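You operate a simulated robot arm through the tools that you are given. There is no shell and no other tool. Be economical: measure what you need, move in short steps, check, and stop when the job is done.

You run a simulated robot arm. Do the job below in one go: nothing can be reset, and whatever is moved stays where it is left.

## Task
Measure the blue-taped short hose's crimp and put the spacer that makes up its oversize in the tray.
Fine: the chart size is 32.00 mm. Open the caliper and put the short hose back.

Only the result counts: the job must be done as asked and must still hold three seconds after the hand-in. Knocking over, shifting, dropping, spilling or breaking anything else fails it.

## Robot
A 6-joint arm with a two-finger parallel gripper, fixed in place. Base frame: the origin is at the foot of the arm, x ahead of it, y to its left, z up; the work surface is at about z = 940. Units: mm, degrees, N and s.
With the tool pointing down near the work surface it reaches from about 220 to 620 mm from the base axis. Its first joint turns from -66.0 to 66.0 degrees. Payload 2.7 kg.
The TCP is the grasp point between the finger pads, 23 mm short of the fingertips. In the tool frame z runs along the fingers and y along their closing line. Largest opening 94 mm; finger width 38, thickness 10; the body of the gripper, 54 by 96 mm, starts 39 mm behind the TCP.
Orientation is told as [roll, pitch, yaw] about the base's x, y, z axes, in that order, counted from this pose: with the fingers straight down and closing along the base's y, the tool's x points along the base's -x, its y along +y and its z along -z.

## Interface
- The arm moves only by the tool send_rows. Its argument "rows" is a list of rows, each an object of numbers (a shift or turn left out is 0, a gripper value left out holds the last): "gripper": the finger opening in mm, from 0 to 94; "x", "y", "z": the shift along the tool's x, y, z in mm; "ax", "ay", "az": the turn, a rotation vector about the tool's x, y, z in degrees. In form: [{"gripper": .., "x": .., "y": .., "z": .., "ax": .., "ay": .., "az": ..}, ...]. A call has 1 to 12 rows; each row is the pose to reach, as a shift and turn from the pose commanded when the call began, along the tool's axes at that moment. Rows are played at 5 a second. More than 50 mm and 8.6 degrees between two rows, or a gripper value outside its range, and nothing of the call is played. Where a pose cannot be reached the arm comes as near as it can. A force on the tool above 40 N (or 10 N above the force at the start of the call, whichever is more), or a blocked arm, ends the call early, and 0.2 s more pass. The fingers move at their own pace (about 45 mm/s each) and stop on an object; they squeeze with about 37 N. The grip force told is the motor's: it shows also when the fingers shut on nothing. Time passes only in rows, and 0.2 s behind the last, so rows that repeat a pose let the fingers close. The reply holds the time, the measured pose of the TCP, the force on the tool along the base axes, the opening and the grip force, in the units named above and with some noise.
- Cameras (640 x 400 px; columns grow to the right, rows downward): "scene" is fixed at [81, -437.6, 1431.9]; the picture's right is [0.79, -0.62, 0.00], its down [-0.26, -0.33, -0.91] and it looks along [0.56, 0.71, -0.42] (base axes); focal length 355 px, centre (320, 200). "wrist" rides on the gripper at [-39, 0, -44] in the tool frame; the picture's right is [0.00, -1.00, 0.00], its down [0.97, 0.00, -0.24] and it looks along [0.24, 0.00, 0.97] (tool axes); focal length 218 px, centre (320, 200).
- camera(camera): a new picture of that camera. It takes no simulated time.
- measure_at(camera, pixels): for up to 12 pixels [column, row] of the newest picture of that camera ("zoom" is the newest enlarged one), the place [x, y, z] in the base frame of the surface seen there, good to about 3 mm, but the place of the scene camera against the robot may be out by one fixed shift of up to 18 mm in any direction. It takes no simulated time.
- inspect(camera, box): a new picture of the part [left, top, right, bottom] of that camera's present view, enlarged. It takes no simulated time.
- close_job(): hands the job in; it is judged then, once.

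Keep the steps short. Do not move on a guess: measure, check each grasp and each placing, and mend mistakes. In all there are 80 turns and 38 pictures (those below and enlarged ones count). Leave the gripper open and the arm clear of the work at the hand-in unless told otherwise, and finish with a single line.

The tools are called after "Call:" as a command line: name --argument value ..., lists and objects as JSON in quotes. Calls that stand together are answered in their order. send_rows: Moves the arm, as the interface text tells. Its arguments: {"type":"object","properties":{"rows":{"type":"array","items":{"type":"object","properties":{"gripper":{"type":"number"},"x":{"type":"number"},"y":{"type":"number"},"z":{"type":"number"},"ax":{"type":"number"},"ay":{"type":"number"},"az":{"type":"number"}}}}},"required":["rows"]} The other tools are called the same way: camera (camera) takes a picture; measure_at (camera, pixels) gives the place of the surface under pixels of a picture; inspect (camera, box) takes an enlarged picture of a part of a camera's view; close_job () hands the job in.

At the start:

```text
t: 0.0
eef_pos: [356.4, 36.2, 1218.8]
ee_rot: [0.0, -0.1, 0.0]
force: [0.3, -0.8, 0.9]
width: 94.0
finger_force: 0.1
```

scene: 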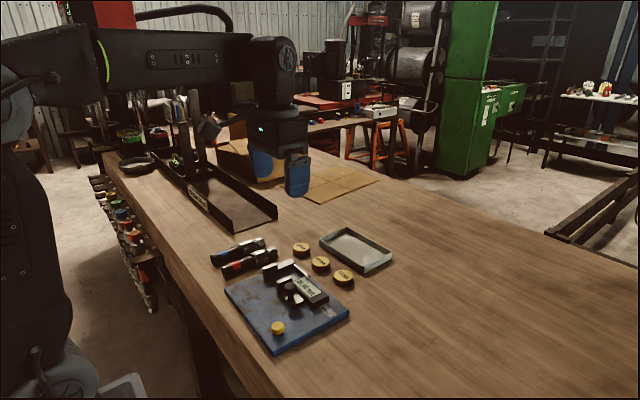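
wrist: 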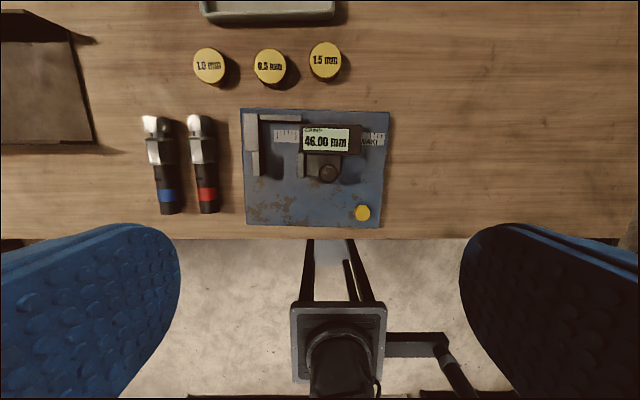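

I see two hoses (blue tape on the left, red on the right), the caliper board reading 46.00, three spacers and the tray. I'll zoom in on them and measure their positions.

Call:
inspect --camera "wrist" --box '[130, 90, 400, 240]'

Call:
measure_at --camera "wrist" --pixels '[[155, 125], [160, 152], [166, 180], [169, 208], [200, 125], [209, 205], [209, 65], [270, 66], [325, 60], [328, 172], [362, 212], [268, 15]]'

Call:
inspect --camera "scene" --box '[200, 220, 400, 360]'

```text
2.37 times, centred on (265, 165) of wrist
```

zoom: 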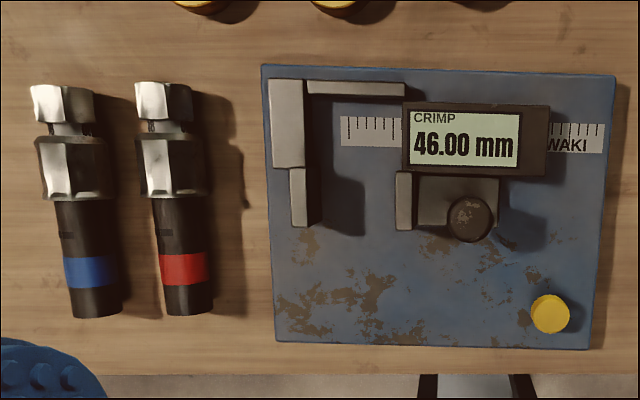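

```text
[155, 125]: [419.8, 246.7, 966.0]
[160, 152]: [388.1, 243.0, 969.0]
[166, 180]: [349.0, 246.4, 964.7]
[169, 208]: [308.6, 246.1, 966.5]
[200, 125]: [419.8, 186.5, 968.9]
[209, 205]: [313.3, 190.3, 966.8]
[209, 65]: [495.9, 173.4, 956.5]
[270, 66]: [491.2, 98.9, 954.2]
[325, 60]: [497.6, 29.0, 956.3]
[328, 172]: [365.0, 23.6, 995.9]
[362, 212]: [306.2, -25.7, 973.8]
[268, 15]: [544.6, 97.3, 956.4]
```

```text
2.86 times, centred on (300, 290) of scene
```

zoom: 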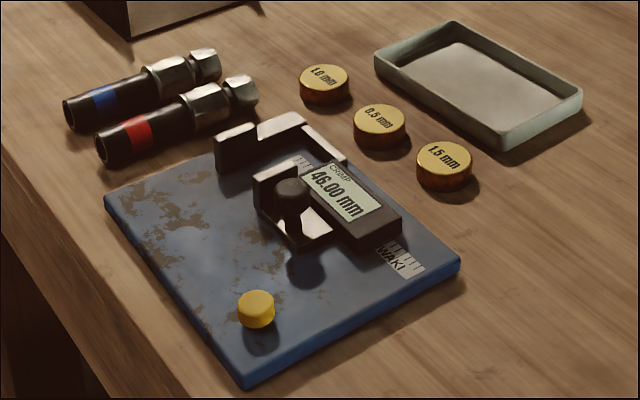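

Next I'll lower the gripper to look closely at the caliper from above.

Call:
send_rows --rows '[{"z": 40, "y": 10, "x": -5}, {"z": 80, "y": 30, "x": -10}, {"z": 120, "y": 40, "x": -15}, {"z": 120, "y": 40, "x": -15}]'

Call:
camera --camera "wrist"

```text
t: 1.0
eef_pos: [367.6, 75.1, 1099.8]
ee_rot: [0.0, 0.0, 0.0]
force: [0.1, -0.6, 0.5]
width: 94.0
finger_force: 0.1
```

```text
33 pictures are left
```

wrist: 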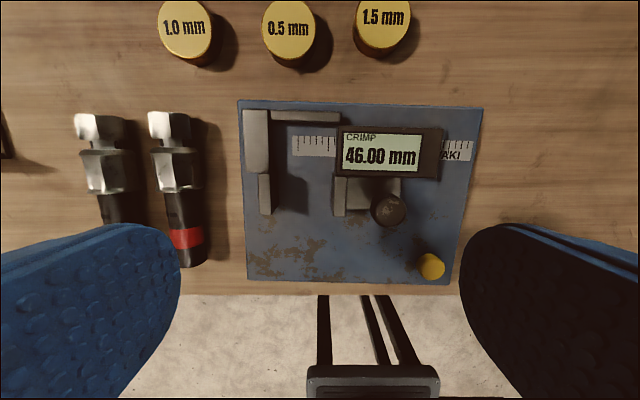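

I have a clear view now, so I'll measure the jaws, the backstop, the board and the knob.

Call:
measure_at --camera "wrist" --pixels '[[255, 140], [264, 193], [267, 208], [305, 115], [339, 195], [340, 210], [370, 185], [389, 207], [300, 250], [431, 265], [390, 140], [250, 115]]'

Call:
measure_at --camera "wrist" --pixels '[[99, 125], [105, 168], [82, 165], [130, 168], [105, 190], [104, 152], [170, 125], [178, 168], [195, 210], [220, 168], [112, 210], [184, 210]]'

Call:
inspect --camera "wrist" --box '[60, 90, 300, 240]'

Call:
inspect --camera "scene" --box '[255, 250, 335, 300]'

```text
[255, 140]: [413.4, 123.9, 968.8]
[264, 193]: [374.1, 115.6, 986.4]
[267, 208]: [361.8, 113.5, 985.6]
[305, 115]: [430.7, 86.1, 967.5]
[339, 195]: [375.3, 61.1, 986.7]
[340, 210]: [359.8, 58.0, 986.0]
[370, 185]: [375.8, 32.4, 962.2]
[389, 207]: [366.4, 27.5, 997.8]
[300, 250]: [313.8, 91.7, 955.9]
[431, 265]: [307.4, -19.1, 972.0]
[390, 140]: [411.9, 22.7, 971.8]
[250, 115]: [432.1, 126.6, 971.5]
```

```text
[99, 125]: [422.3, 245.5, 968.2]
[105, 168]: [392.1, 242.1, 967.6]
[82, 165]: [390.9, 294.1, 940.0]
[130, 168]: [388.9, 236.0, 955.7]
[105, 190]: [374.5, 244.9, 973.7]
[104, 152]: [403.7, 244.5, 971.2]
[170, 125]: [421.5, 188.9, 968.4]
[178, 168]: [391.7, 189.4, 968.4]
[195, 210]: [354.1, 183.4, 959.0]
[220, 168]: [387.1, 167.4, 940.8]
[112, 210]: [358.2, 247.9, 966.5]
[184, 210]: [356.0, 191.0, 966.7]
```

```text
2.67 times, centred on (180, 165) of wrist
```

zoom: 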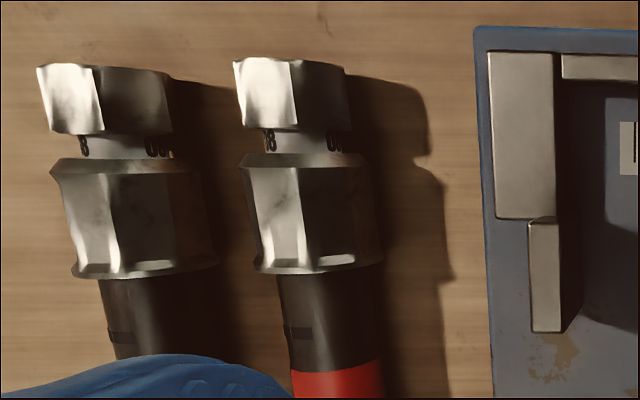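

```text
8.00 times, centred on (295, 275) of scene
```

zoom: 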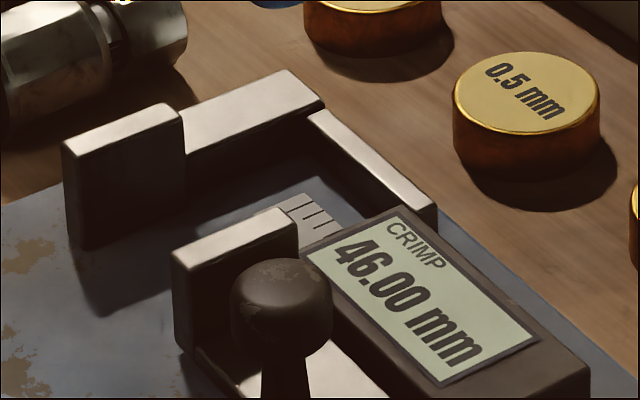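

The layout reads as follows:
- The board top is at z≈956.
- The jaws cover x≈355–383, with faces at y≈108 and y≈62 and tops at z≈986.
- The blue hose lies along x at y≈246. Its ferrule is at x≈369–404, with the black body behind it.

I'll move above the blue hose's body with the opening at 50.

Call:
send_rows --rows '[{"y": 45, "x": 6, "gripper": 50}, {"y": 90, "x": 12}, {"y": 135, "x": 18}, {"y": 171, "x": 24}, {"y": 171, "x": 24, "z": 40}, {"y": 171, "x": 24, "z": 40}]'

Call:
camera --camera "wrist"

```text
t: 2.4
eef_pos: [345.1, 246.4, 1056.9]
ee_rot: [0.0, 0.0, -0.1]
force: [1.3, 0.5, -0.3]
width: 50.0
finger_force: 0.0
```

```text
30 pictures are left
```

wrist: 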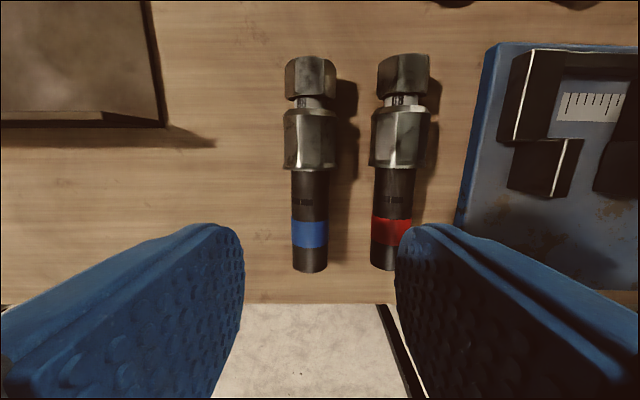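

The hose is centred at about column 310, slightly left of the tool's centre. I'll zoom in and measure to refine that.

Call:
inspect --camera "wrist" --box '[220, 40, 460, 190]'

Call:
measure_at --camera "wrist" --pixels '[[310, 58], [310, 75], [310, 120], [310, 150], [310, 185], [310, 210], [310, 235], [310, 262], [290, 140], [333, 140], [402, 140], [310, 165]]'

```text
2.67 times, centred on (340, 115) of wrist
```

zoom: 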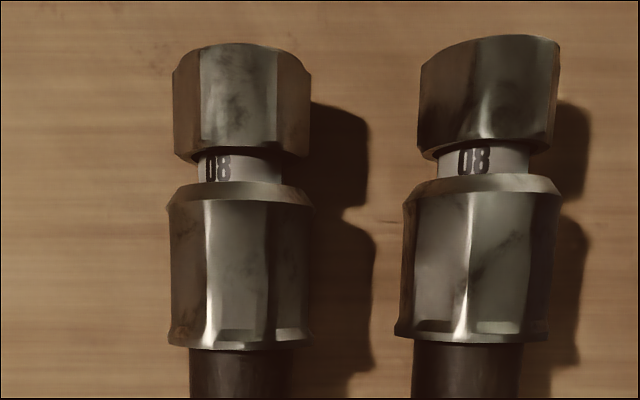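

```text
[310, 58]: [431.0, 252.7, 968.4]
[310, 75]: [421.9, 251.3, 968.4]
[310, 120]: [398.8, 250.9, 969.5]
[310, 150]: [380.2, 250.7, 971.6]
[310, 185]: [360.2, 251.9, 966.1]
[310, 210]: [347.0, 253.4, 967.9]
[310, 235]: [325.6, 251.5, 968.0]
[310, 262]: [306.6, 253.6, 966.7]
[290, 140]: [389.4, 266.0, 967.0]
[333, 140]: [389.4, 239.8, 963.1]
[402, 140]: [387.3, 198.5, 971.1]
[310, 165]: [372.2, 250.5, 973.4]
```

The hose axis is at y≈252, and the ferrule is octagonal with a flat facing up and flats to the sides. I'll shift 5.5 mm in y and go down to z≈966.

Call:
send_rows --rows '[{"y": 5.5}, {"y": 5.5, "z": 30}, {"y": 5.5, "z": 60}, {"y": 5.5, "z": 80}, {"y": 5.5, "z": 91}, {"y": 5.5, "z": 91}]'

Call:
camera --camera "wrist"

```text
t: 3.8
eef_pos: [346.9, 251.2, 968.9]
ee_rot: [0.1, 0.0, -0.1]
force: [-0.4, -0.4, -0.7]
width: 50.0
finger_force: 0.0
```

```text
28 pictures are left
```

wrist: 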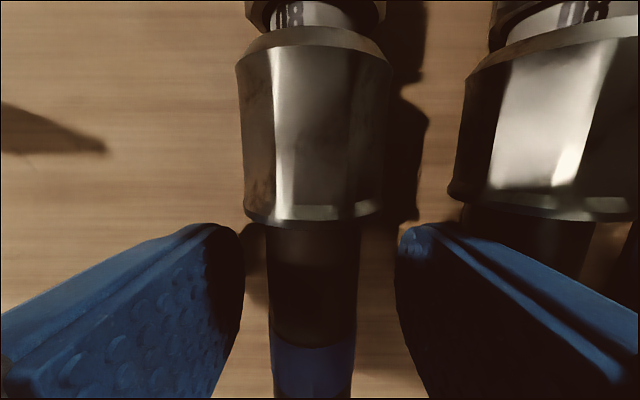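

The fingers straddle the body but sit close to the ferrule. I'll back off 4 mm in x, lower 2 mm and close.

Call:
send_rows --rows '[{"x": 4, "z": 2}, {"x": 4, "z": 2, "gripper": 15}, {"x": 4, "z": 2}, {"x": 4, "z": 2}, {"x": 4, "z": 2}]'

```text
t: 5.0
eef_pos: [342.7, 252.0, 967.9]
ee_rot: [0.0, 0.0, 0.1]
force: [-0.2, 1.5, -0.7]
width: 23.9
finger_force: 37.1
```

The fingers hold the body at 23.9 mm. I'll lift 80 mm and check that the hose stays level.

Call:
send_rows --rows '[{"z": -10}, {"z": -30}, {"z": -55}, {"z": -80}, {"z": -80}]'

Call:
inspect --camera "scene" --box '[180, 160, 380, 300]'

```text
t: 6.2
eef_pos: [341.3, 252.9, 1047.6]
ee_rot: [0.0, 0.0, -0.1]
force: [-0.3, -0.2, -1.1]
width: 23.8
finger_force: 37.4
```

```text
2.86 times, centred on (280, 230) of scene
```

zoom: 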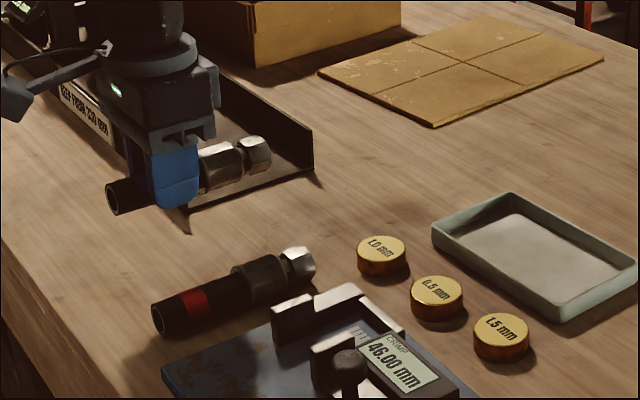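

The hose is held level. I'll carry it over the caliper gap, centred at y≈88.5, and shift it −15 in x so the ferrule sits between the jaws.

Call:
send_rows --rows '[{"y": -40, "x": 4}, {"y": -80, "x": 8}, {"y": -120, "x": 12}, {"y": -164, "x": 15}, {"y": -164, "x": 15}, {"y": -164, "x": 15}]'

Call:
camera --camera "wrist"

Call:
inspect --camera "scene" --box '[220, 200, 360, 300]'

```text
t: 7.6
eef_pos: [326.9, 86.6, 1047.6]
ee_rot: [-0.1, 0.1, 0.1]
force: [0.2, -0.1, -1.2]
width: 23.5
finger_force: 36.9
```

```text
26 pictures are left
```

wrist: 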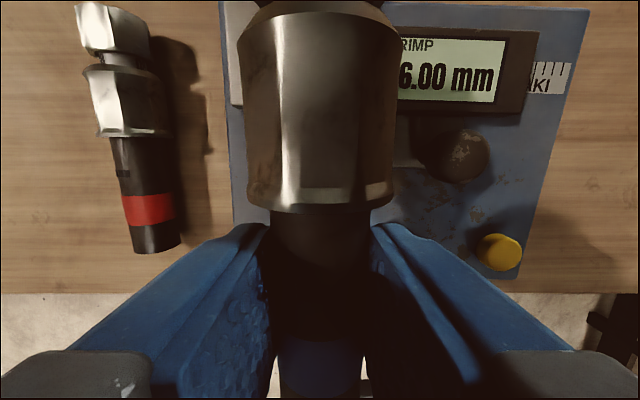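

```text
4.00 times, centred on (290, 250) of scene
```

zoom: 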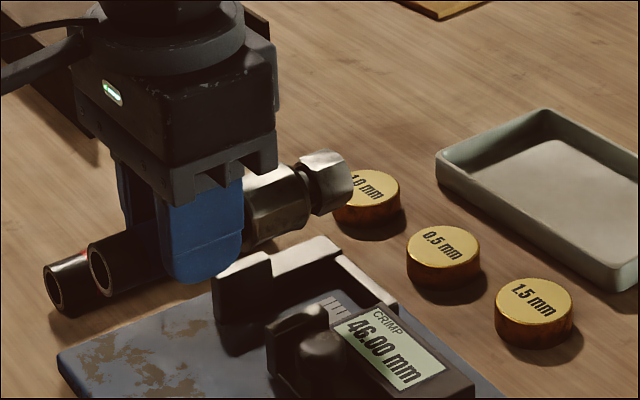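

The y position is near 87–88, so the ferrule is over the gap. I'll lower 50 mm to just inside the jaws and check the force.

Call:
send_rows --rows '[{"z": 20, "y": 1}, {"z": 35, "y": 1}, {"z": 45, "y": 1}, {"z": 52, "y": 1}, {"z": 52, "y": 1}]'

Call:
inspect --camera "scene" --box '[220, 220, 360, 320]'

Call:
camera --camera "wrist"

```text
t: 8.8
eef_pos: [328.9, 89.3, 994.9]
ee_rot: [0.1, 0.0, 0.0]
force: [-0.4, 0.3, -1.9]
width: 23.7
finger_force: 36.9
```

```text
4.00 times, centred on (290, 270) of scene
```

zoom: 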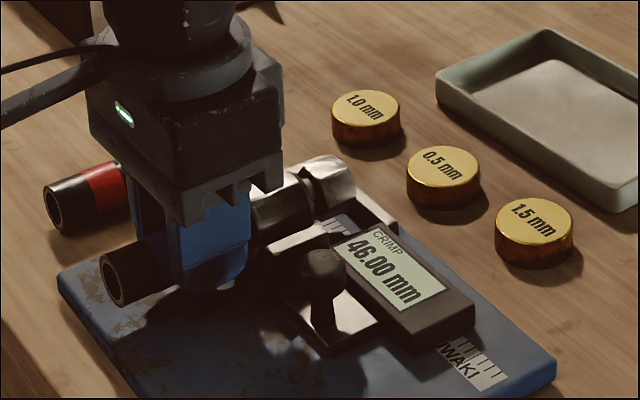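

```text
23 pictures are left
```

wrist: 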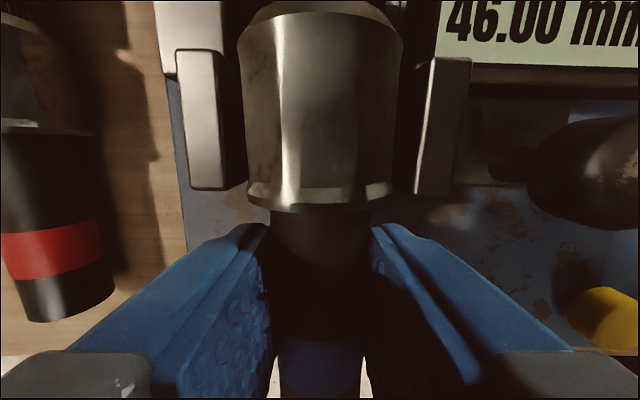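

The ferrule is centred between the jaws at columns 222–432 and covers their full width. I'll lower until it touches the board.

Call:
send_rows --rows '[{"z": 4}, {"z": 7}, {"z": 9}, {"z": 11}, {"z": 11}]'

```text
t: 10.0
eef_pos: [328.2, 88.5, 984.0]
ee_rot: [0.0, 0.0, 0.0]
force: [-5.6, -0.8, 7.6]
width: 23.6
finger_force: 36.5
```

It touches the board with 7.6 N upward. I'll open to 44, and if that is clean, rise.

Call:
send_rows --rows '[{"z": -0.5, "gripper": 44}, {"z": -0.5}, {"z": -0.5}, {"z": -20}, {"z": -50}, {"z": -90}, {"z": -120}, {"z": -120}]'

Call:
camera --camera "wrist"

```text
t: 11.8
eef_pos: [327.9, 87.0, 1102.5]
ee_rot: [0.1, 0.0, -0.1]
force: [0.5, 0.4, 0.9]
width: 44.1
finger_force: 0.1
```

```text
22 pictures are left
```

wrist: 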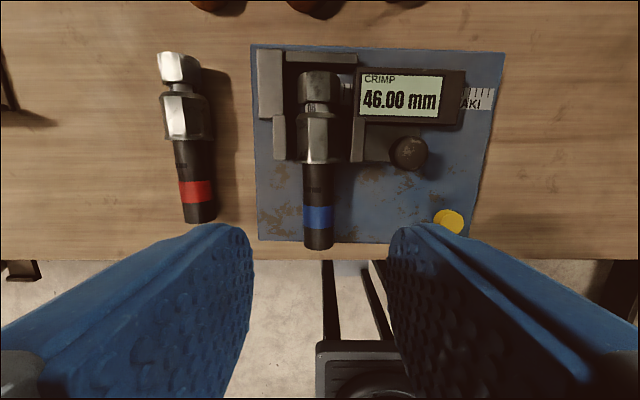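

The hose lies straight between the jaws and clear of them. Next I'll go above the knob at (≈364, 28, top 998) with a 28 mm opening and stop just above it.

Call:
send_rows --rows '[{"y": -30, "x": -15, "gripper": 28}, {"y": -59, "x": -31}, {"y": -59, "x": -31, "z": 35}, {"y": -59, "x": -31, "z": 68}, {"y": -59, "x": -31, "z": 68}]'

Call:
camera --camera "wrist"

Call:
inspect --camera "scene" --box '[230, 220, 370, 320]'

```text
t: 13.0
eef_pos: [357.5, 30.1, 1034.4]
ee_rot: [0.0, 0.0, -0.1]
force: [-0.3, -0.5, -0.2]
width: 27.9
finger_force: 0.2
```

```text
21 pictures are left
```

wrist: 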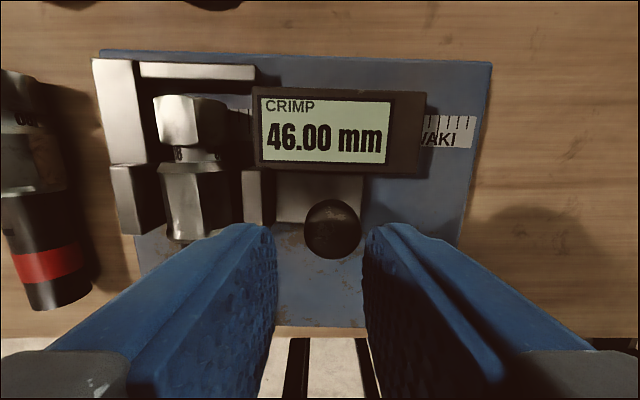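

```text
4.00 times, centred on (300, 270) of scene
```

zoom: 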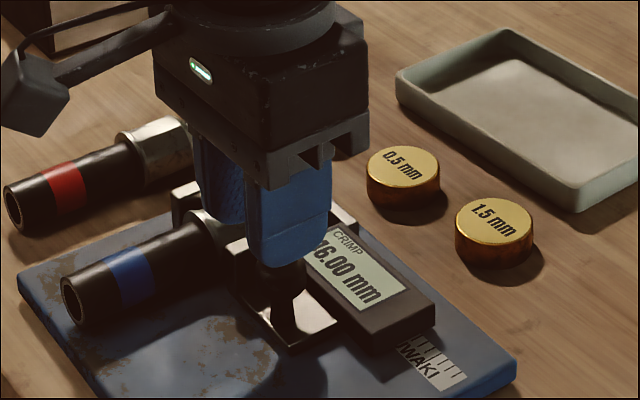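

The knob is about 24 mm wide, centred near (362, 24), and only about 13 mm lies between it and the jaw. I'll turn the gripper 90° so the fingers close along x, which leaves room. I'll rise a little while turning.

Call:
send_rows --rows '[{"z": -20, "az": 0, "gripper": 40}, {"z": -20, "az": 8}, {"z": -20, "az": 16}, {"z": -20, "az": 24}, {"z": -20, "az": 32}, {"z": -20, "az": 40}, {"z": -20, "az": 48}, {"z": -20, "az": 56}, {"z": -20, "az": 64}, {"z": -20, "az": 72}, {"z": -20, "az": 80}, {"z": -20, "az": 88}]'

Call:
send_rows --rows '[{"az": 2}, {"az": 2}]'

Call:
camera --camera "wrist"

```text
t: 15.6
eef_pos: [358.2, 29.7, 1054.5]
ee_rot: [0.0, 0.0, -88.3]
force: [-0.2, 0.3, -0.7]
width: 40.0
finger_force: 0.2
```

```text
t: 16.2
eef_pos: [357.7, 30.3, 1055.3]
ee_rot: [0.0, 0.1, -90.1]
force: [-0.3, -0.2, -0.2]
width: 40.2
finger_force: 0.1
```

```text
19 pictures are left
```

wrist: 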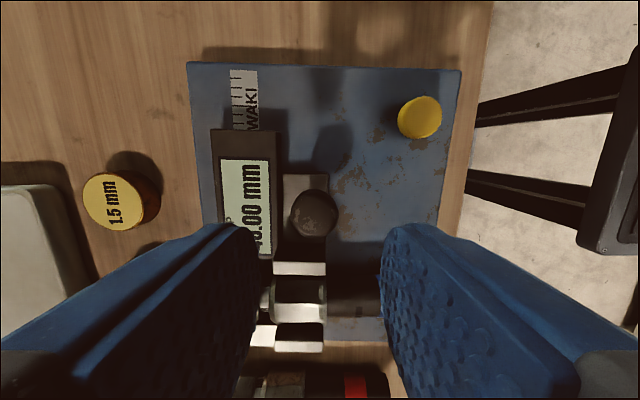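

I see the knob at pixel (314, 213), about (361, 25). I'll align and go down to TCP z≈1001, with the tips at 978 above the display top of 972, then close gently.

Call:
send_rows --rows '[{"x": -5, "y": 3, "gripper": 38}, {"x": -5, "y": 3, "z": 25}, {"x": -5, "y": 3, "z": 45}, {"x": -5, "y": 3, "z": 54}, {"x": -5, "y": 3, "z": 54}]'

Call:
send_rows --rows '[{"gripper": 20}, {"gripper": 20}, {"gripper": 20}, {"gripper": 20}]'

Call:
camera --camera "wrist"

```text
t: 17.4
eef_pos: [359.7, 25.7, 1000.3]
ee_rot: [0.0, 0.0, -90.1]
force: [0.4, 0.3, -0.6]
width: 38.1
finger_force: 0.1
```

```text
t: 18.4
eef_pos: [361.2, 26.5, 1000.2]
ee_rot: [0.0, 0.0, -90.0]
force: [5.2, 0.8, 0.4]
width: 23.4
finger_force: 37.5
```

```text
18 pictures are left
```

wrist: 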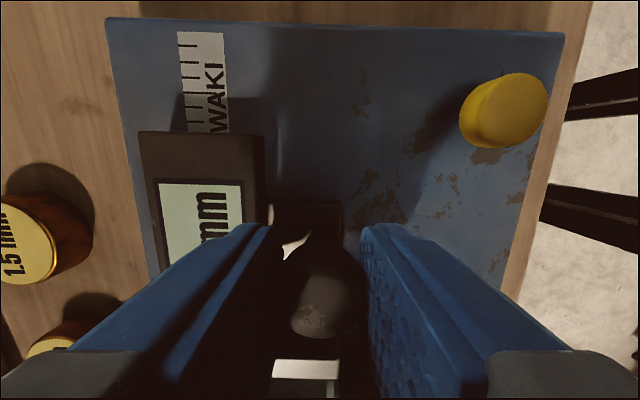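

The knob is held at 23.4 mm. I'll slide the jaw +y (tool +x) in small steps, 10 mm first.

Call:
send_rows --rows '[{"x": 2}, {"x": 4}, {"x": 6}, {"x": 8}, {"x": 10}, {"x": 10}]'

Call:
inspect --camera "scene" --box '[230, 220, 370, 320]'

```text
t: 19.8
eef_pos: [362.2, 34.8, 1000.0]
ee_rot: [-0.1, 0.0, -90.0]
force: [9.6, -2.9, 0.4]
width: 23.3
finger_force: 37.0
```

```text
4.00 times, centred on (300, 270) of scene
```

zoom: 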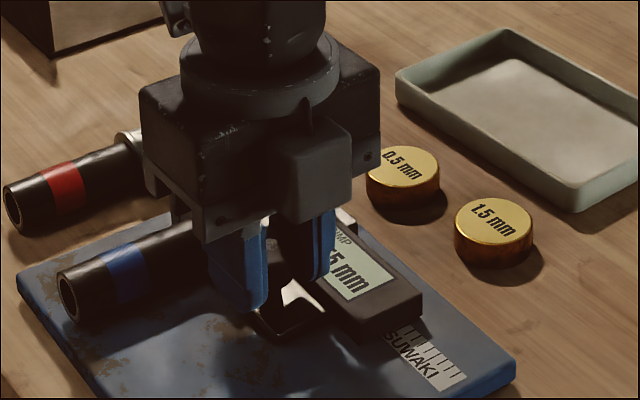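

The jaw moves with the knob, with only 3 N of drag. I'll carry on in 1 mm steps until the force along y rises.

Call:
send_rows --rows '[{"x": 1}, {"x": 2}, {"x": 3}, {"x": 4}, {"x": 4}]'

```text
t: 21.0
eef_pos: [360.5, 39.6, 1000.1]
ee_rot: [-0.1, -0.1, -90.1]
force: [12.4, -3.5, 0.2]
width: 23.2
finger_force: 37.5
```

Call:
send_rows --rows '[{"x": 1, "y": 0.5}, {"x": 2, "y": 0.5}, {"x": 3, "y": 0.5}, {"x": 3, "y": 0.5}]'

```text
t: 22.0
eef_pos: [361.0, 40.8, 1001.2]
ee_rot: [-0.1, -0.1, -90.2]
force: [4.0, -26.8, -0.1]
width: 23.5
finger_force: 36.7
```

The y force rose to 27 N, so the ferrule is clamped. I'll read the display now.

Call:
inspect --camera "wrist" --box '[100, 100, 340, 250]'

Call:
inspect --camera "scene" --box '[280, 260, 340, 298]'

```text
2.67 times, centred on (220, 175) of wrist
```

zoom: 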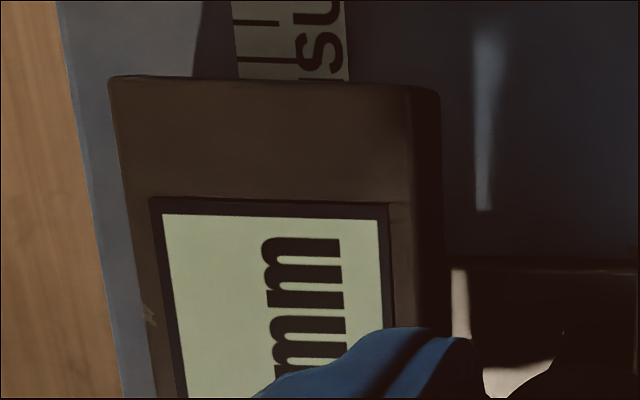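

```text
10.53 times, centred on (310, 279) of scene
```

zoom: 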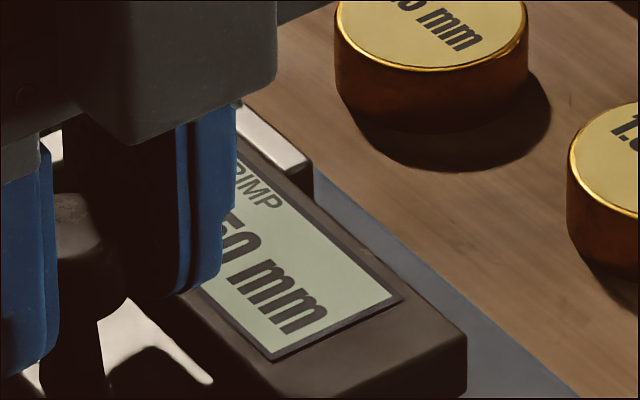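

It shows "?.50 mm" with the whole number hidden. I'll let go of the knob, rise and read the full display.

Call:
send_rows --rows '[{"gripper": 38}, {"gripper": 38}, {"gripper": 38}, {"z": -25}, {"z": -60}, {"z": -100}, {"z": -100}]'

Call:
camera --camera "wrist"

Call:
inspect --camera "scene" --box '[250, 240, 350, 310]'

```text
t: 23.6
eef_pos: [363.5, 42.3, 1101.1]
ee_rot: [-0.1, -0.1, -90.1]
force: [0.5, 0.0, 0.2]
width: 38.0
finger_force: 0.0
```

```text
14 pictures are left
```

wrist: 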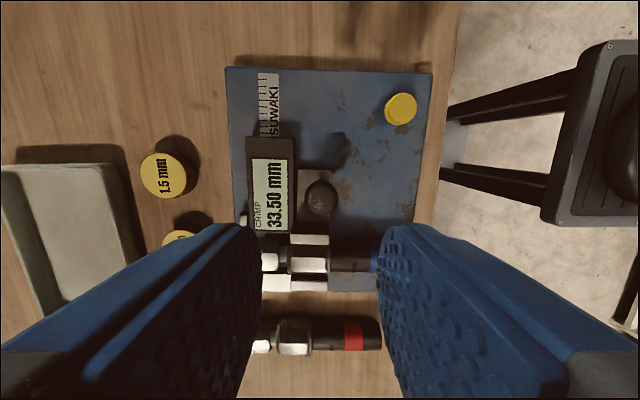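

```text
5.71 times, centred on (300, 275) of scene
```

zoom: 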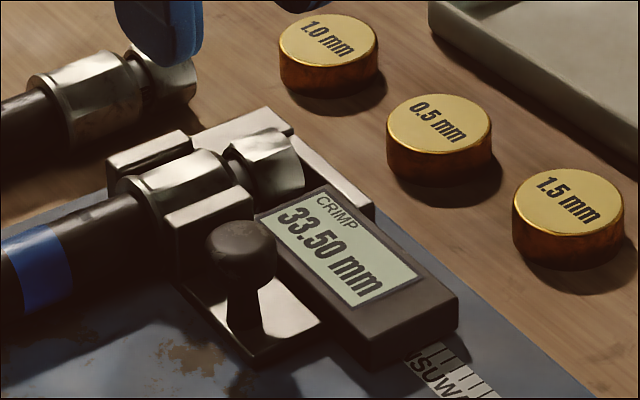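

The display reads 33.50 mm, so the oversize is 1.5 mm. Next I'll open the caliper by going back to the knob, now near (362, 38), and gripping it.

Call:
send_rows --rows '[{"x": -4, "y": -1, "z": 40}, {"x": -4, "y": -1, "z": 75}, {"x": -4, "y": -1, "z": 92}, {"x": -4, "y": -1, "z": 100}, {"x": -4, "y": -1, "z": 100}, {"x": -4, "y": -1, "z": 100, "gripper": 20}, {"x": -4, "y": -1, "z": 100}, {"x": -4, "y": -1, "z": 100}, {"x": -4, "y": -1, "z": 100}]'

```text
t: 25.6
eef_pos: [361.3, 38.1, 1000.4]
ee_rot: [0.1, 0.0, -89.9]
force: [15.7, -1.0, 0.1]
width: 23.4
finger_force: 36.6
```

The knob is gripped. I'll slide it −y by 12.5 mm.

Call:
send_rows --rows '[{"x": -2, "y": 1}, {"x": -4, "y": 1}, {"x": -6, "y": 1}, {"x": -8, "y": 1}, {"x": -10, "y": 1}, {"x": -12, "y": 1}, {"x": -12.5, "y": 1}, {"x": -12.5, "y": 1}]'

```text
t: 27.4
eef_pos: [361.9, 24.4, 999.1]
ee_rot: [-0.1, 0.1, -90.0]
force: [1.9, 0.1, 0.1]
width: 23.4
finger_force: 36.9
```

Now I'll release, rise to a safe height and turn the gripper back.

Call:
send_rows --rows '[{"gripper": 38}, {"gripper": 38}, {"gripper": 38}, {"z": -25}, {"z": -60}, {"z": -100}, {"z": -100}]'

Call:
send_rows --rows '[{"az": -8}, {"az": -16}, {"az": -24}, {"az": -32}, {"az": -40}, {"az": -48}, {"az": -56}, {"az": -64}, {"az": -72}, {"az": -80}, {"az": -88}, {"az": -90}]'

Call:
send_rows --rows '[{"y": 30, "x": 18, "gripper": 44}, {"y": 62, "x": 34}, {"y": 62, "x": 34}]'

Call:
camera --camera "wrist"

```text
t: 29.0
eef_pos: [361.3, 25.7, 1100.6]
ee_rot: [0.0, 0.0, -90.0]
force: [-0.4, -0.3, -0.4]
width: 38.1
finger_force: 0.0
```

```text
t: 31.6
eef_pos: [361.9, 26.2, 1102.1]
ee_rot: [0.0, 0.0, 0.2]
force: [0.3, -0.3, 0.1]
width: 37.9
finger_force: 0.0
```

```text
t: 32.4
eef_pos: [328.8, 89.1, 1102.0]
ee_rot: [0.0, 0.1, -0.1]
force: [-0.2, 1.2, 0.5]
width: 44.3
finger_force: 0.0
```

```text
12 pictures are left
```

wrist: 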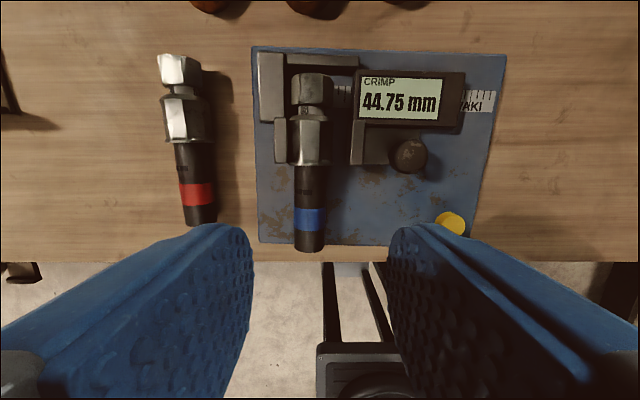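

The caliper is open at 44.75 mm and the hose now rests against the fixed jaw at y≈96.5. I'll go down over its body and grip it.

Call:
send_rows --rows '[{"y": 7.5}, {"y": 7.5, "z": 40}, {"y": 7.5, "z": 80}, {"y": 7.5, "z": 105}, {"y": 7.5, "z": 117}, {"y": 7.5, "z": 117}]'

Call:
send_rows --rows '[{"gripper": 15}, {"gripper": 15}, {"gripper": 15}, {"gripper": 15}]'

```text
t: 33.8
eef_pos: [327.8, 93.6, 983.0]
ee_rot: [-0.1, 0.0, 0.0]
force: [-0.6, 0.0, -0.9]
width: 44.0
finger_force: 0.1
```

```text
t: 34.8
eef_pos: [327.6, 95.3, 983.5]
ee_rot: [0.0, 0.0, 0.0]
force: [-0.2, 2.1, 0.7]
width: 23.4
finger_force: 37.0
```

Gripped at 23.4 mm. I'll lift 75 mm, then carry it back to above its original place at x≈342, y≈252.

Call:
send_rows --rows '[{"z": -8}, {"z": -30}, {"z": -60}, {"z": -80}, {"z": -80, "y": 40, "x": -4}, {"z": -80, "y": 80, "x": -8}, {"z": -80, "y": 120, "x": -12}, {"z": -80, "y": 157, "x": -14.5}, {"z": -80, "y": 157, "x": -14.5}, {"z": -80, "y": 157, "x": -14.5}]'

Call:
camera --camera "wrist"

```text
t: 37.0
eef_pos: [341.3, 253.0, 1063.4]
ee_rot: [-0.1, 0.0, -0.2]
force: [0.0, -0.1, -2.4]
width: 23.9
finger_force: 36.9
```

```text
11 pictures are left
```

wrist: 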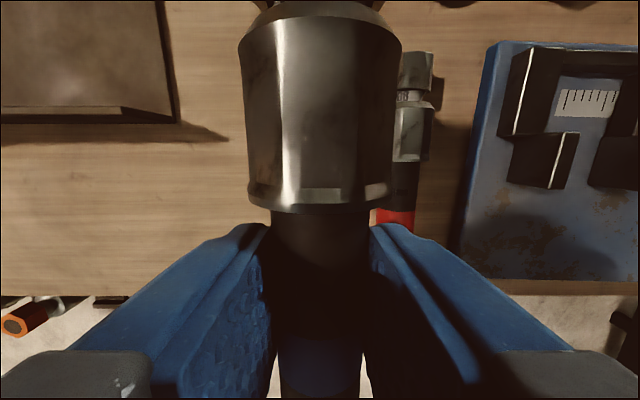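

The hose sits in the gripper just as before. I'll lower it to the bench in steps.

Call:
send_rows --rows '[{"z": 35}, {"z": 65}, {"z": 83}, {"z": 90}, {"z": 93}, {"z": 95}, {"z": 95}]'

```text
t: 38.6
eef_pos: [342.3, 250.8, 969.4]
ee_rot: [-0.1, 0.1, -0.1]
force: [0.0, -0.2, -2.3]
width: 23.6
finger_force: 36.9
```

Call:
send_rows --rows '[{"z": 0.7}, {"z": 1.4}, {"z": 2.1}, {"z": 2.1}]'

```text
t: 39.6
eef_pos: [341.5, 251.2, 968.6]
ee_rot: [0.1, -0.1, 0.0]
force: [-5.7, -2.7, 11.6]
width: 24.0
finger_force: 37.2
```

The hose is touching the bench with 11.6 N. I'll open to 48 and rise.

Call:
send_rows --rows '[{"z": -0.8}, {"z": -0.8, "gripper": 48}, {"z": -0.8}, {"z": -0.8}, {"z": -25}, {"z": -60}, {"z": -100}, {"z": -130}, {"z": -130}]'

Call:
camera --camera "wrist"

```text
t: 41.6
eef_pos: [342.3, 251.6, 1098.0]
ee_rot: [0.0, 0.0, -0.1]
force: [-0.1, 0.2, 1.0]
width: 48.1
finger_force: 0.0
```

```text
10 pictures are left
```

wrist: 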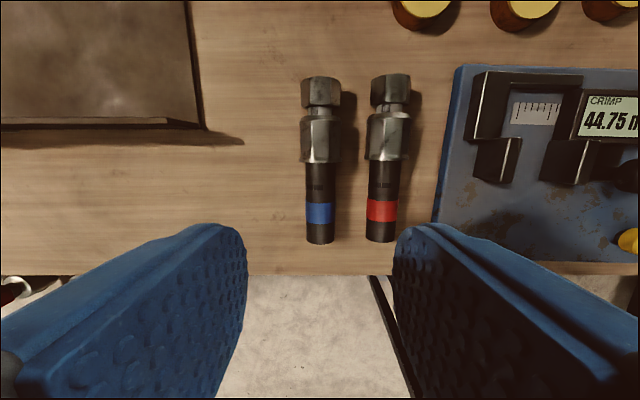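

The hose is back beside the red one. Before I rely on the reading, I'll check the caliper's zero by closing the empty jaws, then open it fully. First I'll go to above the knob and turn.

Call:
send_rows --rows '[{"y": -45, "x": -4, "gripper": 38}, {"y": -90, "x": -8}, {"y": -135, "x": -12}, {"y": -180, "x": -16}, {"y": -225.5, "x": -19}, {"y": -225.5, "x": -19}]'

Call:
send_rows --rows '[{"az": 8}, {"az": 16}, {"az": 24}, {"az": 32}, {"az": 40}, {"az": 48}, {"az": 56}, {"az": 64}, {"az": 72}, {"az": 80}, {"az": 88}, {"az": 90}]'

Call:
send_rows --rows '[{"z": 0}]'

Call:
camera --camera "wrist"

```text
t: 43.0
eef_pos: [360.9, 27.8, 1097.2]
ee_rot: [0.1, 0.0, -0.1]
force: [0.1, -0.7, 0.0]
width: 38.1
finger_force: 0.1
```

```text
t: 45.6
eef_pos: [361.4, 26.9, 1097.0]
ee_rot: [0.0, 0.0, -90.3]
force: [-0.3, 0.6, 0.1]
width: 37.9
finger_force: 0.0
```

```text
t: 46.0
eef_pos: [361.6, 27.2, 1097.4]
ee_rot: [0.0, 0.0, -90.1]
force: [0.0, -0.1, 0.5]
width: 38.1
finger_force: 0.1
```

```text
9 pictures are left
```

wrist: 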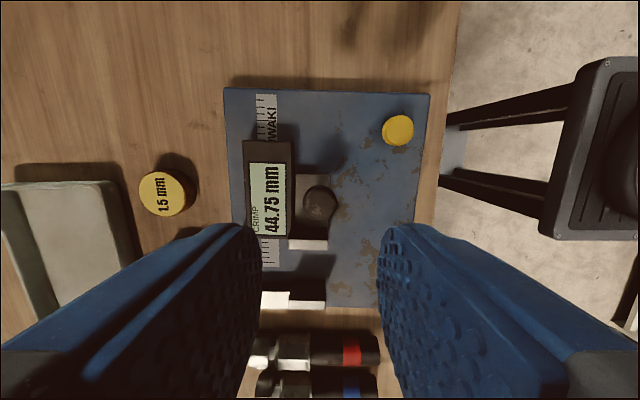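

The knob is directly under the tool at (320, 203). I'll go down and grip it.

Call:
send_rows --rows '[{"z": 40}, {"z": 75}, {"z": 90}, {"z": 97}, {"z": 97}, {"z": 97, "gripper": 20}, {"z": 97}, {"z": 97}, {"z": 97}]'

Call:
send_rows --rows '[{"x": 4}, {"x": 8}, {"x": 12}, {"x": 16}, {"x": 20}, {"x": 24}, {"x": 28}, {"x": 32}, {"x": 36}, {"x": 40}, {"x": 41}, {"x": 41}]'

```text
t: 48.0
eef_pos: [361.5, 25.6, 999.8]
ee_rot: [0.0, -0.1, -90.1]
force: [8.9, -0.3, 0.7]
width: 23.4
finger_force: 36.5
```

```text
t: 50.4
eef_pos: [361.4, 62.8, 1000.9]
ee_rot: [-0.1, -0.4, -90.2]
force: [0.8, -7.9, 2.0]
width: 23.6
finger_force: 36.6
stopped in row 11: the force on the tool passed its limit (the readings are from after the stop); the commanded pose is now the measured one
```

The motion stopped on force after about 37 mm. I'll look at what it meets.

Call:
inspect --camera "scene" --box '[240, 225, 360, 305]'

```text
5.00 times, centred on (300, 265) of scene
```

zoom: 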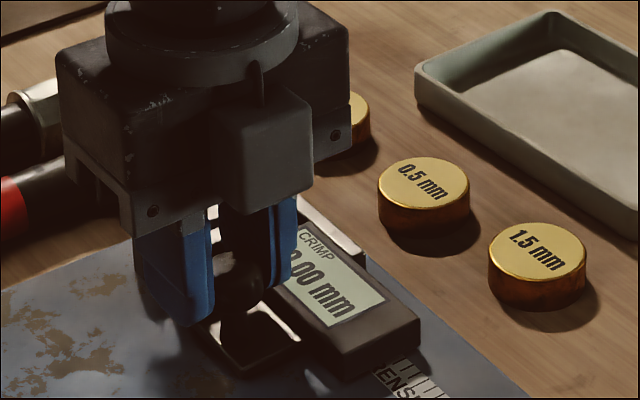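

The travel ends at "?.00" with the jaws still apart, so this is an end stop of about 8 mm and no zero can be read. The measured gap of about 46 agreed with the display earlier, so I accept 33.50. I'll slide back to fully open.

Call:
send_rows --rows '[{"x": -4}, {"x": -8}, {"x": -12}, {"x": -16}, {"x": -20}, {"x": -24}, {"x": -28}, {"x": -32}, {"x": -35}, {"x": -37}, {"x": -38}, {"x": -38}]'

Call:
send_rows --rows '[{"gripper": 38}, {"gripper": 38}, {"gripper": 38}, {"z": -25}, {"z": -60}, {"z": -100}, {"z": -100}]'

Call:
camera --camera "wrist"

```text
t: 53.0
eef_pos: [360.4, 28.5, 999.9]
ee_rot: [0.0, -0.1, -90.2]
force: [-5.0, 31.3, 1.5]
width: 23.3
finger_force: 37.4
```

```text
t: 54.6
eef_pos: [361.8, 26.4, 1101.0]
ee_rot: [-0.1, -0.3, -90.2]
force: [0.4, 0.2, -0.6]
width: 38.2
finger_force: 0.0
```

```text
7 pictures are left
```

wrist: 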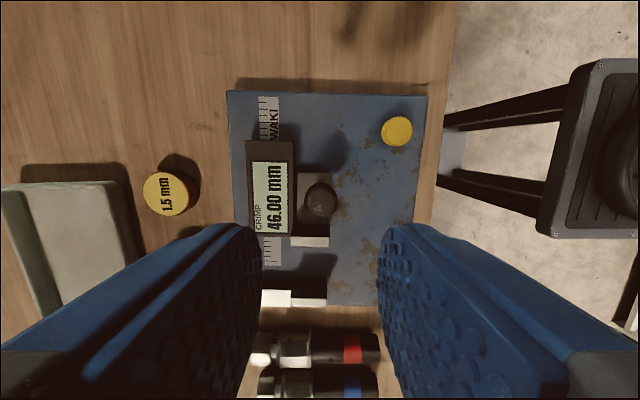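

The caliper is fully open at 46.00. Now I'll turn the gripper back and move toward the 1.5 mm spacer at about (497, 29).

Call:
send_rows --rows '[{"az": -8}, {"az": -16}, {"az": -24}, {"az": -32}, {"az": -40}, {"az": -48}, {"az": -56}, {"az": -64}, {"az": -72}, {"az": -80}, {"az": -88}, {"az": -90}]'

Call:
send_rows --rows '[{"x": -40, "y": 10, "gripper": 56}, {"x": -80, "y": 20}, {"x": -120, "y": 25}, {"x": -120, "y": 25}]'

Call:
camera --camera "wrist"

```text
t: 57.2
eef_pos: [360.9, 26.9, 1102.1]
ee_rot: [-0.4, 0.1, -0.1]
force: [0.6, 0.0, 0.0]
width: 38.1
finger_force: 0.0
```

```text
t: 58.2
eef_pos: [481.6, 50.0, 1101.1]
ee_rot: [-0.3, 0.1, -0.2]
force: [0.1, -0.1, 1.0]
width: 55.8
finger_force: 0.1
```

```text
6 pictures are left
```

wrist: 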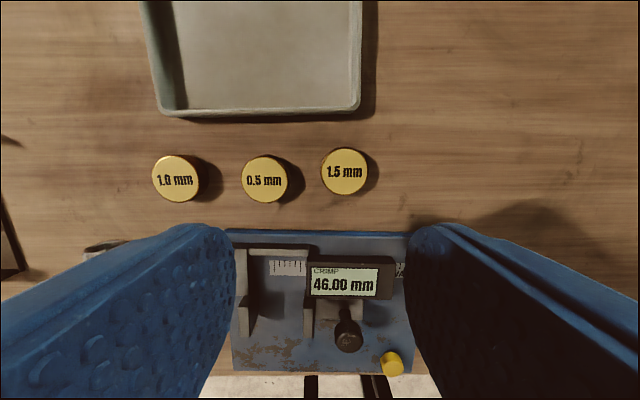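

The 1.5 mm spacer is at pixel (344, 171), with the tray above it. I'll measure both.

Call:
measure_at --camera "wrist" --pixels '[[344, 171], [344, 152], [344, 192], [323, 171], [365, 171], [264, 180], [270, 60], [270, 20], [260, 112], [360, 60], [165, 105], [310, 60]]'

```text
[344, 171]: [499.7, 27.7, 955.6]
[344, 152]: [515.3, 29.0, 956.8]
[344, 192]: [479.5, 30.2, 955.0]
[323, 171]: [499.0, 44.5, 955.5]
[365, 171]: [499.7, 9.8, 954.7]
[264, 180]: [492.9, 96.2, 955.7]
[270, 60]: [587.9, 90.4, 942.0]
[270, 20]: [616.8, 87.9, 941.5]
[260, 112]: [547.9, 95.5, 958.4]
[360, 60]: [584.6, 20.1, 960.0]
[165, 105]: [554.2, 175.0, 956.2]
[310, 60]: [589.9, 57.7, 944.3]
```

The spacer is at (499, 28.5) with its top at 956 and a diameter of about 40. The tray floor is at about 942, with its inside spanning roughly x>552 and y 25–170. I'll go over the spacer and down.

Call:
send_rows --rows '[{"x": -17, "y": -21.5}, {"x": -17, "y": -21.5, "z": 45}, {"x": -17, "y": -21.5, "z": 90}, {"x": -17, "y": -21.5, "z": 110}, {"x": -17, "y": -21.5, "z": 110}]'

Call:
camera --camera "wrist"

```text
t: 59.4
eef_pos: [499.0, 28.1, 991.1]
ee_rot: [-0.3, -0.1, -0.3]
force: [-0.3, -0.1, 0.6]
width: 56.1
finger_force: 0.0
```

```text
5 pictures are left
```

wrist: 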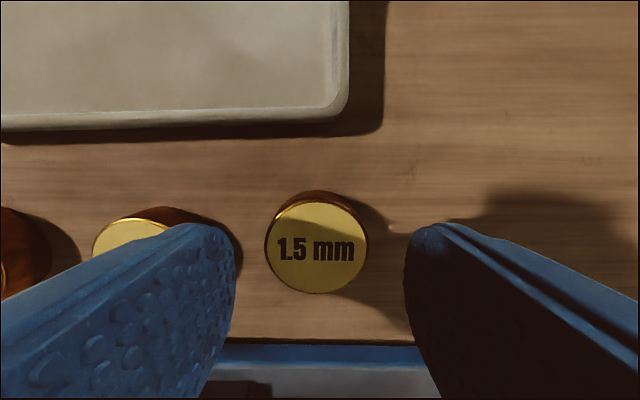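

It's centred. I'll go down 25 mm and close.

Call:
send_rows --rows '[{"z": 10}, {"z": 20}, {"z": 25}, {"z": 25}, {"z": 25, "gripper": 30}, {"z": 25}, {"z": 25}, {"z": 25}]'

Call:
send_rows --rows '[{"z": -10}, {"z": -30}, {"z": -60}, {"z": -60}]'

```text
t: 61.2
eef_pos: [498.2, 28.6, 965.8]
ee_rot: [-0.3, 0.1, -0.2]
force: [-0.1, 0.2, -0.1]
width: 40.4
finger_force: 37.2
```

```text
t: 62.2
eef_pos: [496.6, 30.2, 1026.2]
ee_rot: [-0.3, 0.1, -0.1]
force: [0.3, -0.5, -2.1]
width: 40.4
finger_force: 37.3
```

The spacer is held at 40.4 mm. I'll carry it over the tray to (584, 85).

Call:
send_rows --rows '[{"x": -30, "y": 19}, {"x": -60, "y": 38}, {"x": -86, "y": 56}, {"x": -86, "y": 56}, {"x": -86, "y": 56, "z": 30}, {"x": -86, "y": 56, "z": 48}, {"x": -86, "y": 56, "z": 54}, {"x": -86, "y": 56, "z": 54}]'

Call:
send_rows --rows '[{"z": 1}, {"z": 2}, {"z": 2}]'

```text
t: 64.0
eef_pos: [584.8, 84.2, 970.9]
ee_rot: [-0.3, 0.1, -0.3]
force: [-0.2, 0.0, -2.3]
width: 40.6
finger_force: 37.1
```

```text
t: 64.8
eef_pos: [585.9, 83.6, 969.2]
ee_rot: [-0.3, -0.1, -0.2]
force: [-2.0, 0.7, 6.3]
width: 40.5
finger_force: 36.8
```

It's touching the tray floor with 6 N. I'll release and rise clear.

Call:
send_rows --rows '[{"gripper": 54}, {"gripper": 54}, {"gripper": 54}, {"z": -20}, {"z": -60}, {"z": -100}, {"z": -100}]'

Call:
send_rows --rows '[{"x": 40, "z": -30, "gripper": 94}, {"x": 80, "z": -60}, {"x": 120, "z": -90}, {"x": 160, "z": -110}, {"x": 160, "z": -110}]'

Call:
camera --camera "scene"

Call:
camera --camera "wrist"

```text
t: 66.4
eef_pos: [585.0, 85.3, 1068.1]
ee_rot: [-0.3, 0.1, -0.2]
force: [0.4, -0.4, -0.3]
width: 54.1
finger_force: 0.1
```

```text
t: 67.6
eef_pos: [423.1, 86.7, 1177.4]
ee_rot: [-0.4, 0.0, -0.2]
force: [-0.5, -0.9, 0.7]
width: 94.1
finger_force: 0.2
```

```text
4 pictures are left
```

scene: 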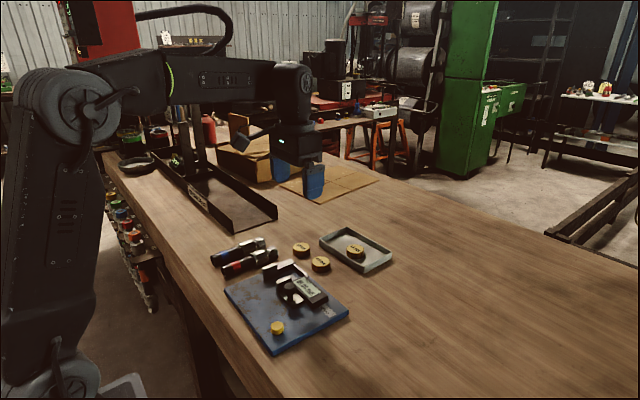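

```text
3 pictures are left
```

wrist: 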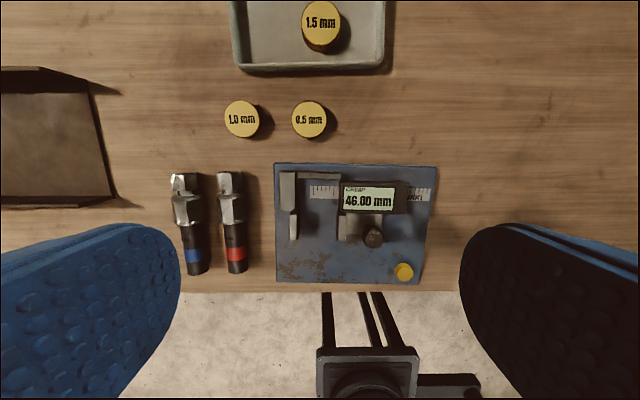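

The 1.5 mm spacer lies flat in the tray, the blue hose is back in place, the caliper reads 46.00 and the gripper is open and clear. I'm handing in.

Call:
close_job

```text
The job is handed in.
```

The blue-taped short hose's crimp measured 33.50 mm, 1.50 mm over the chart size, so the 1.5 mm spacer is in the tray, the hose is back in its place and the caliper is open at 46.00 mm (its zero could not be checked, as the jaws stop before closing fully).
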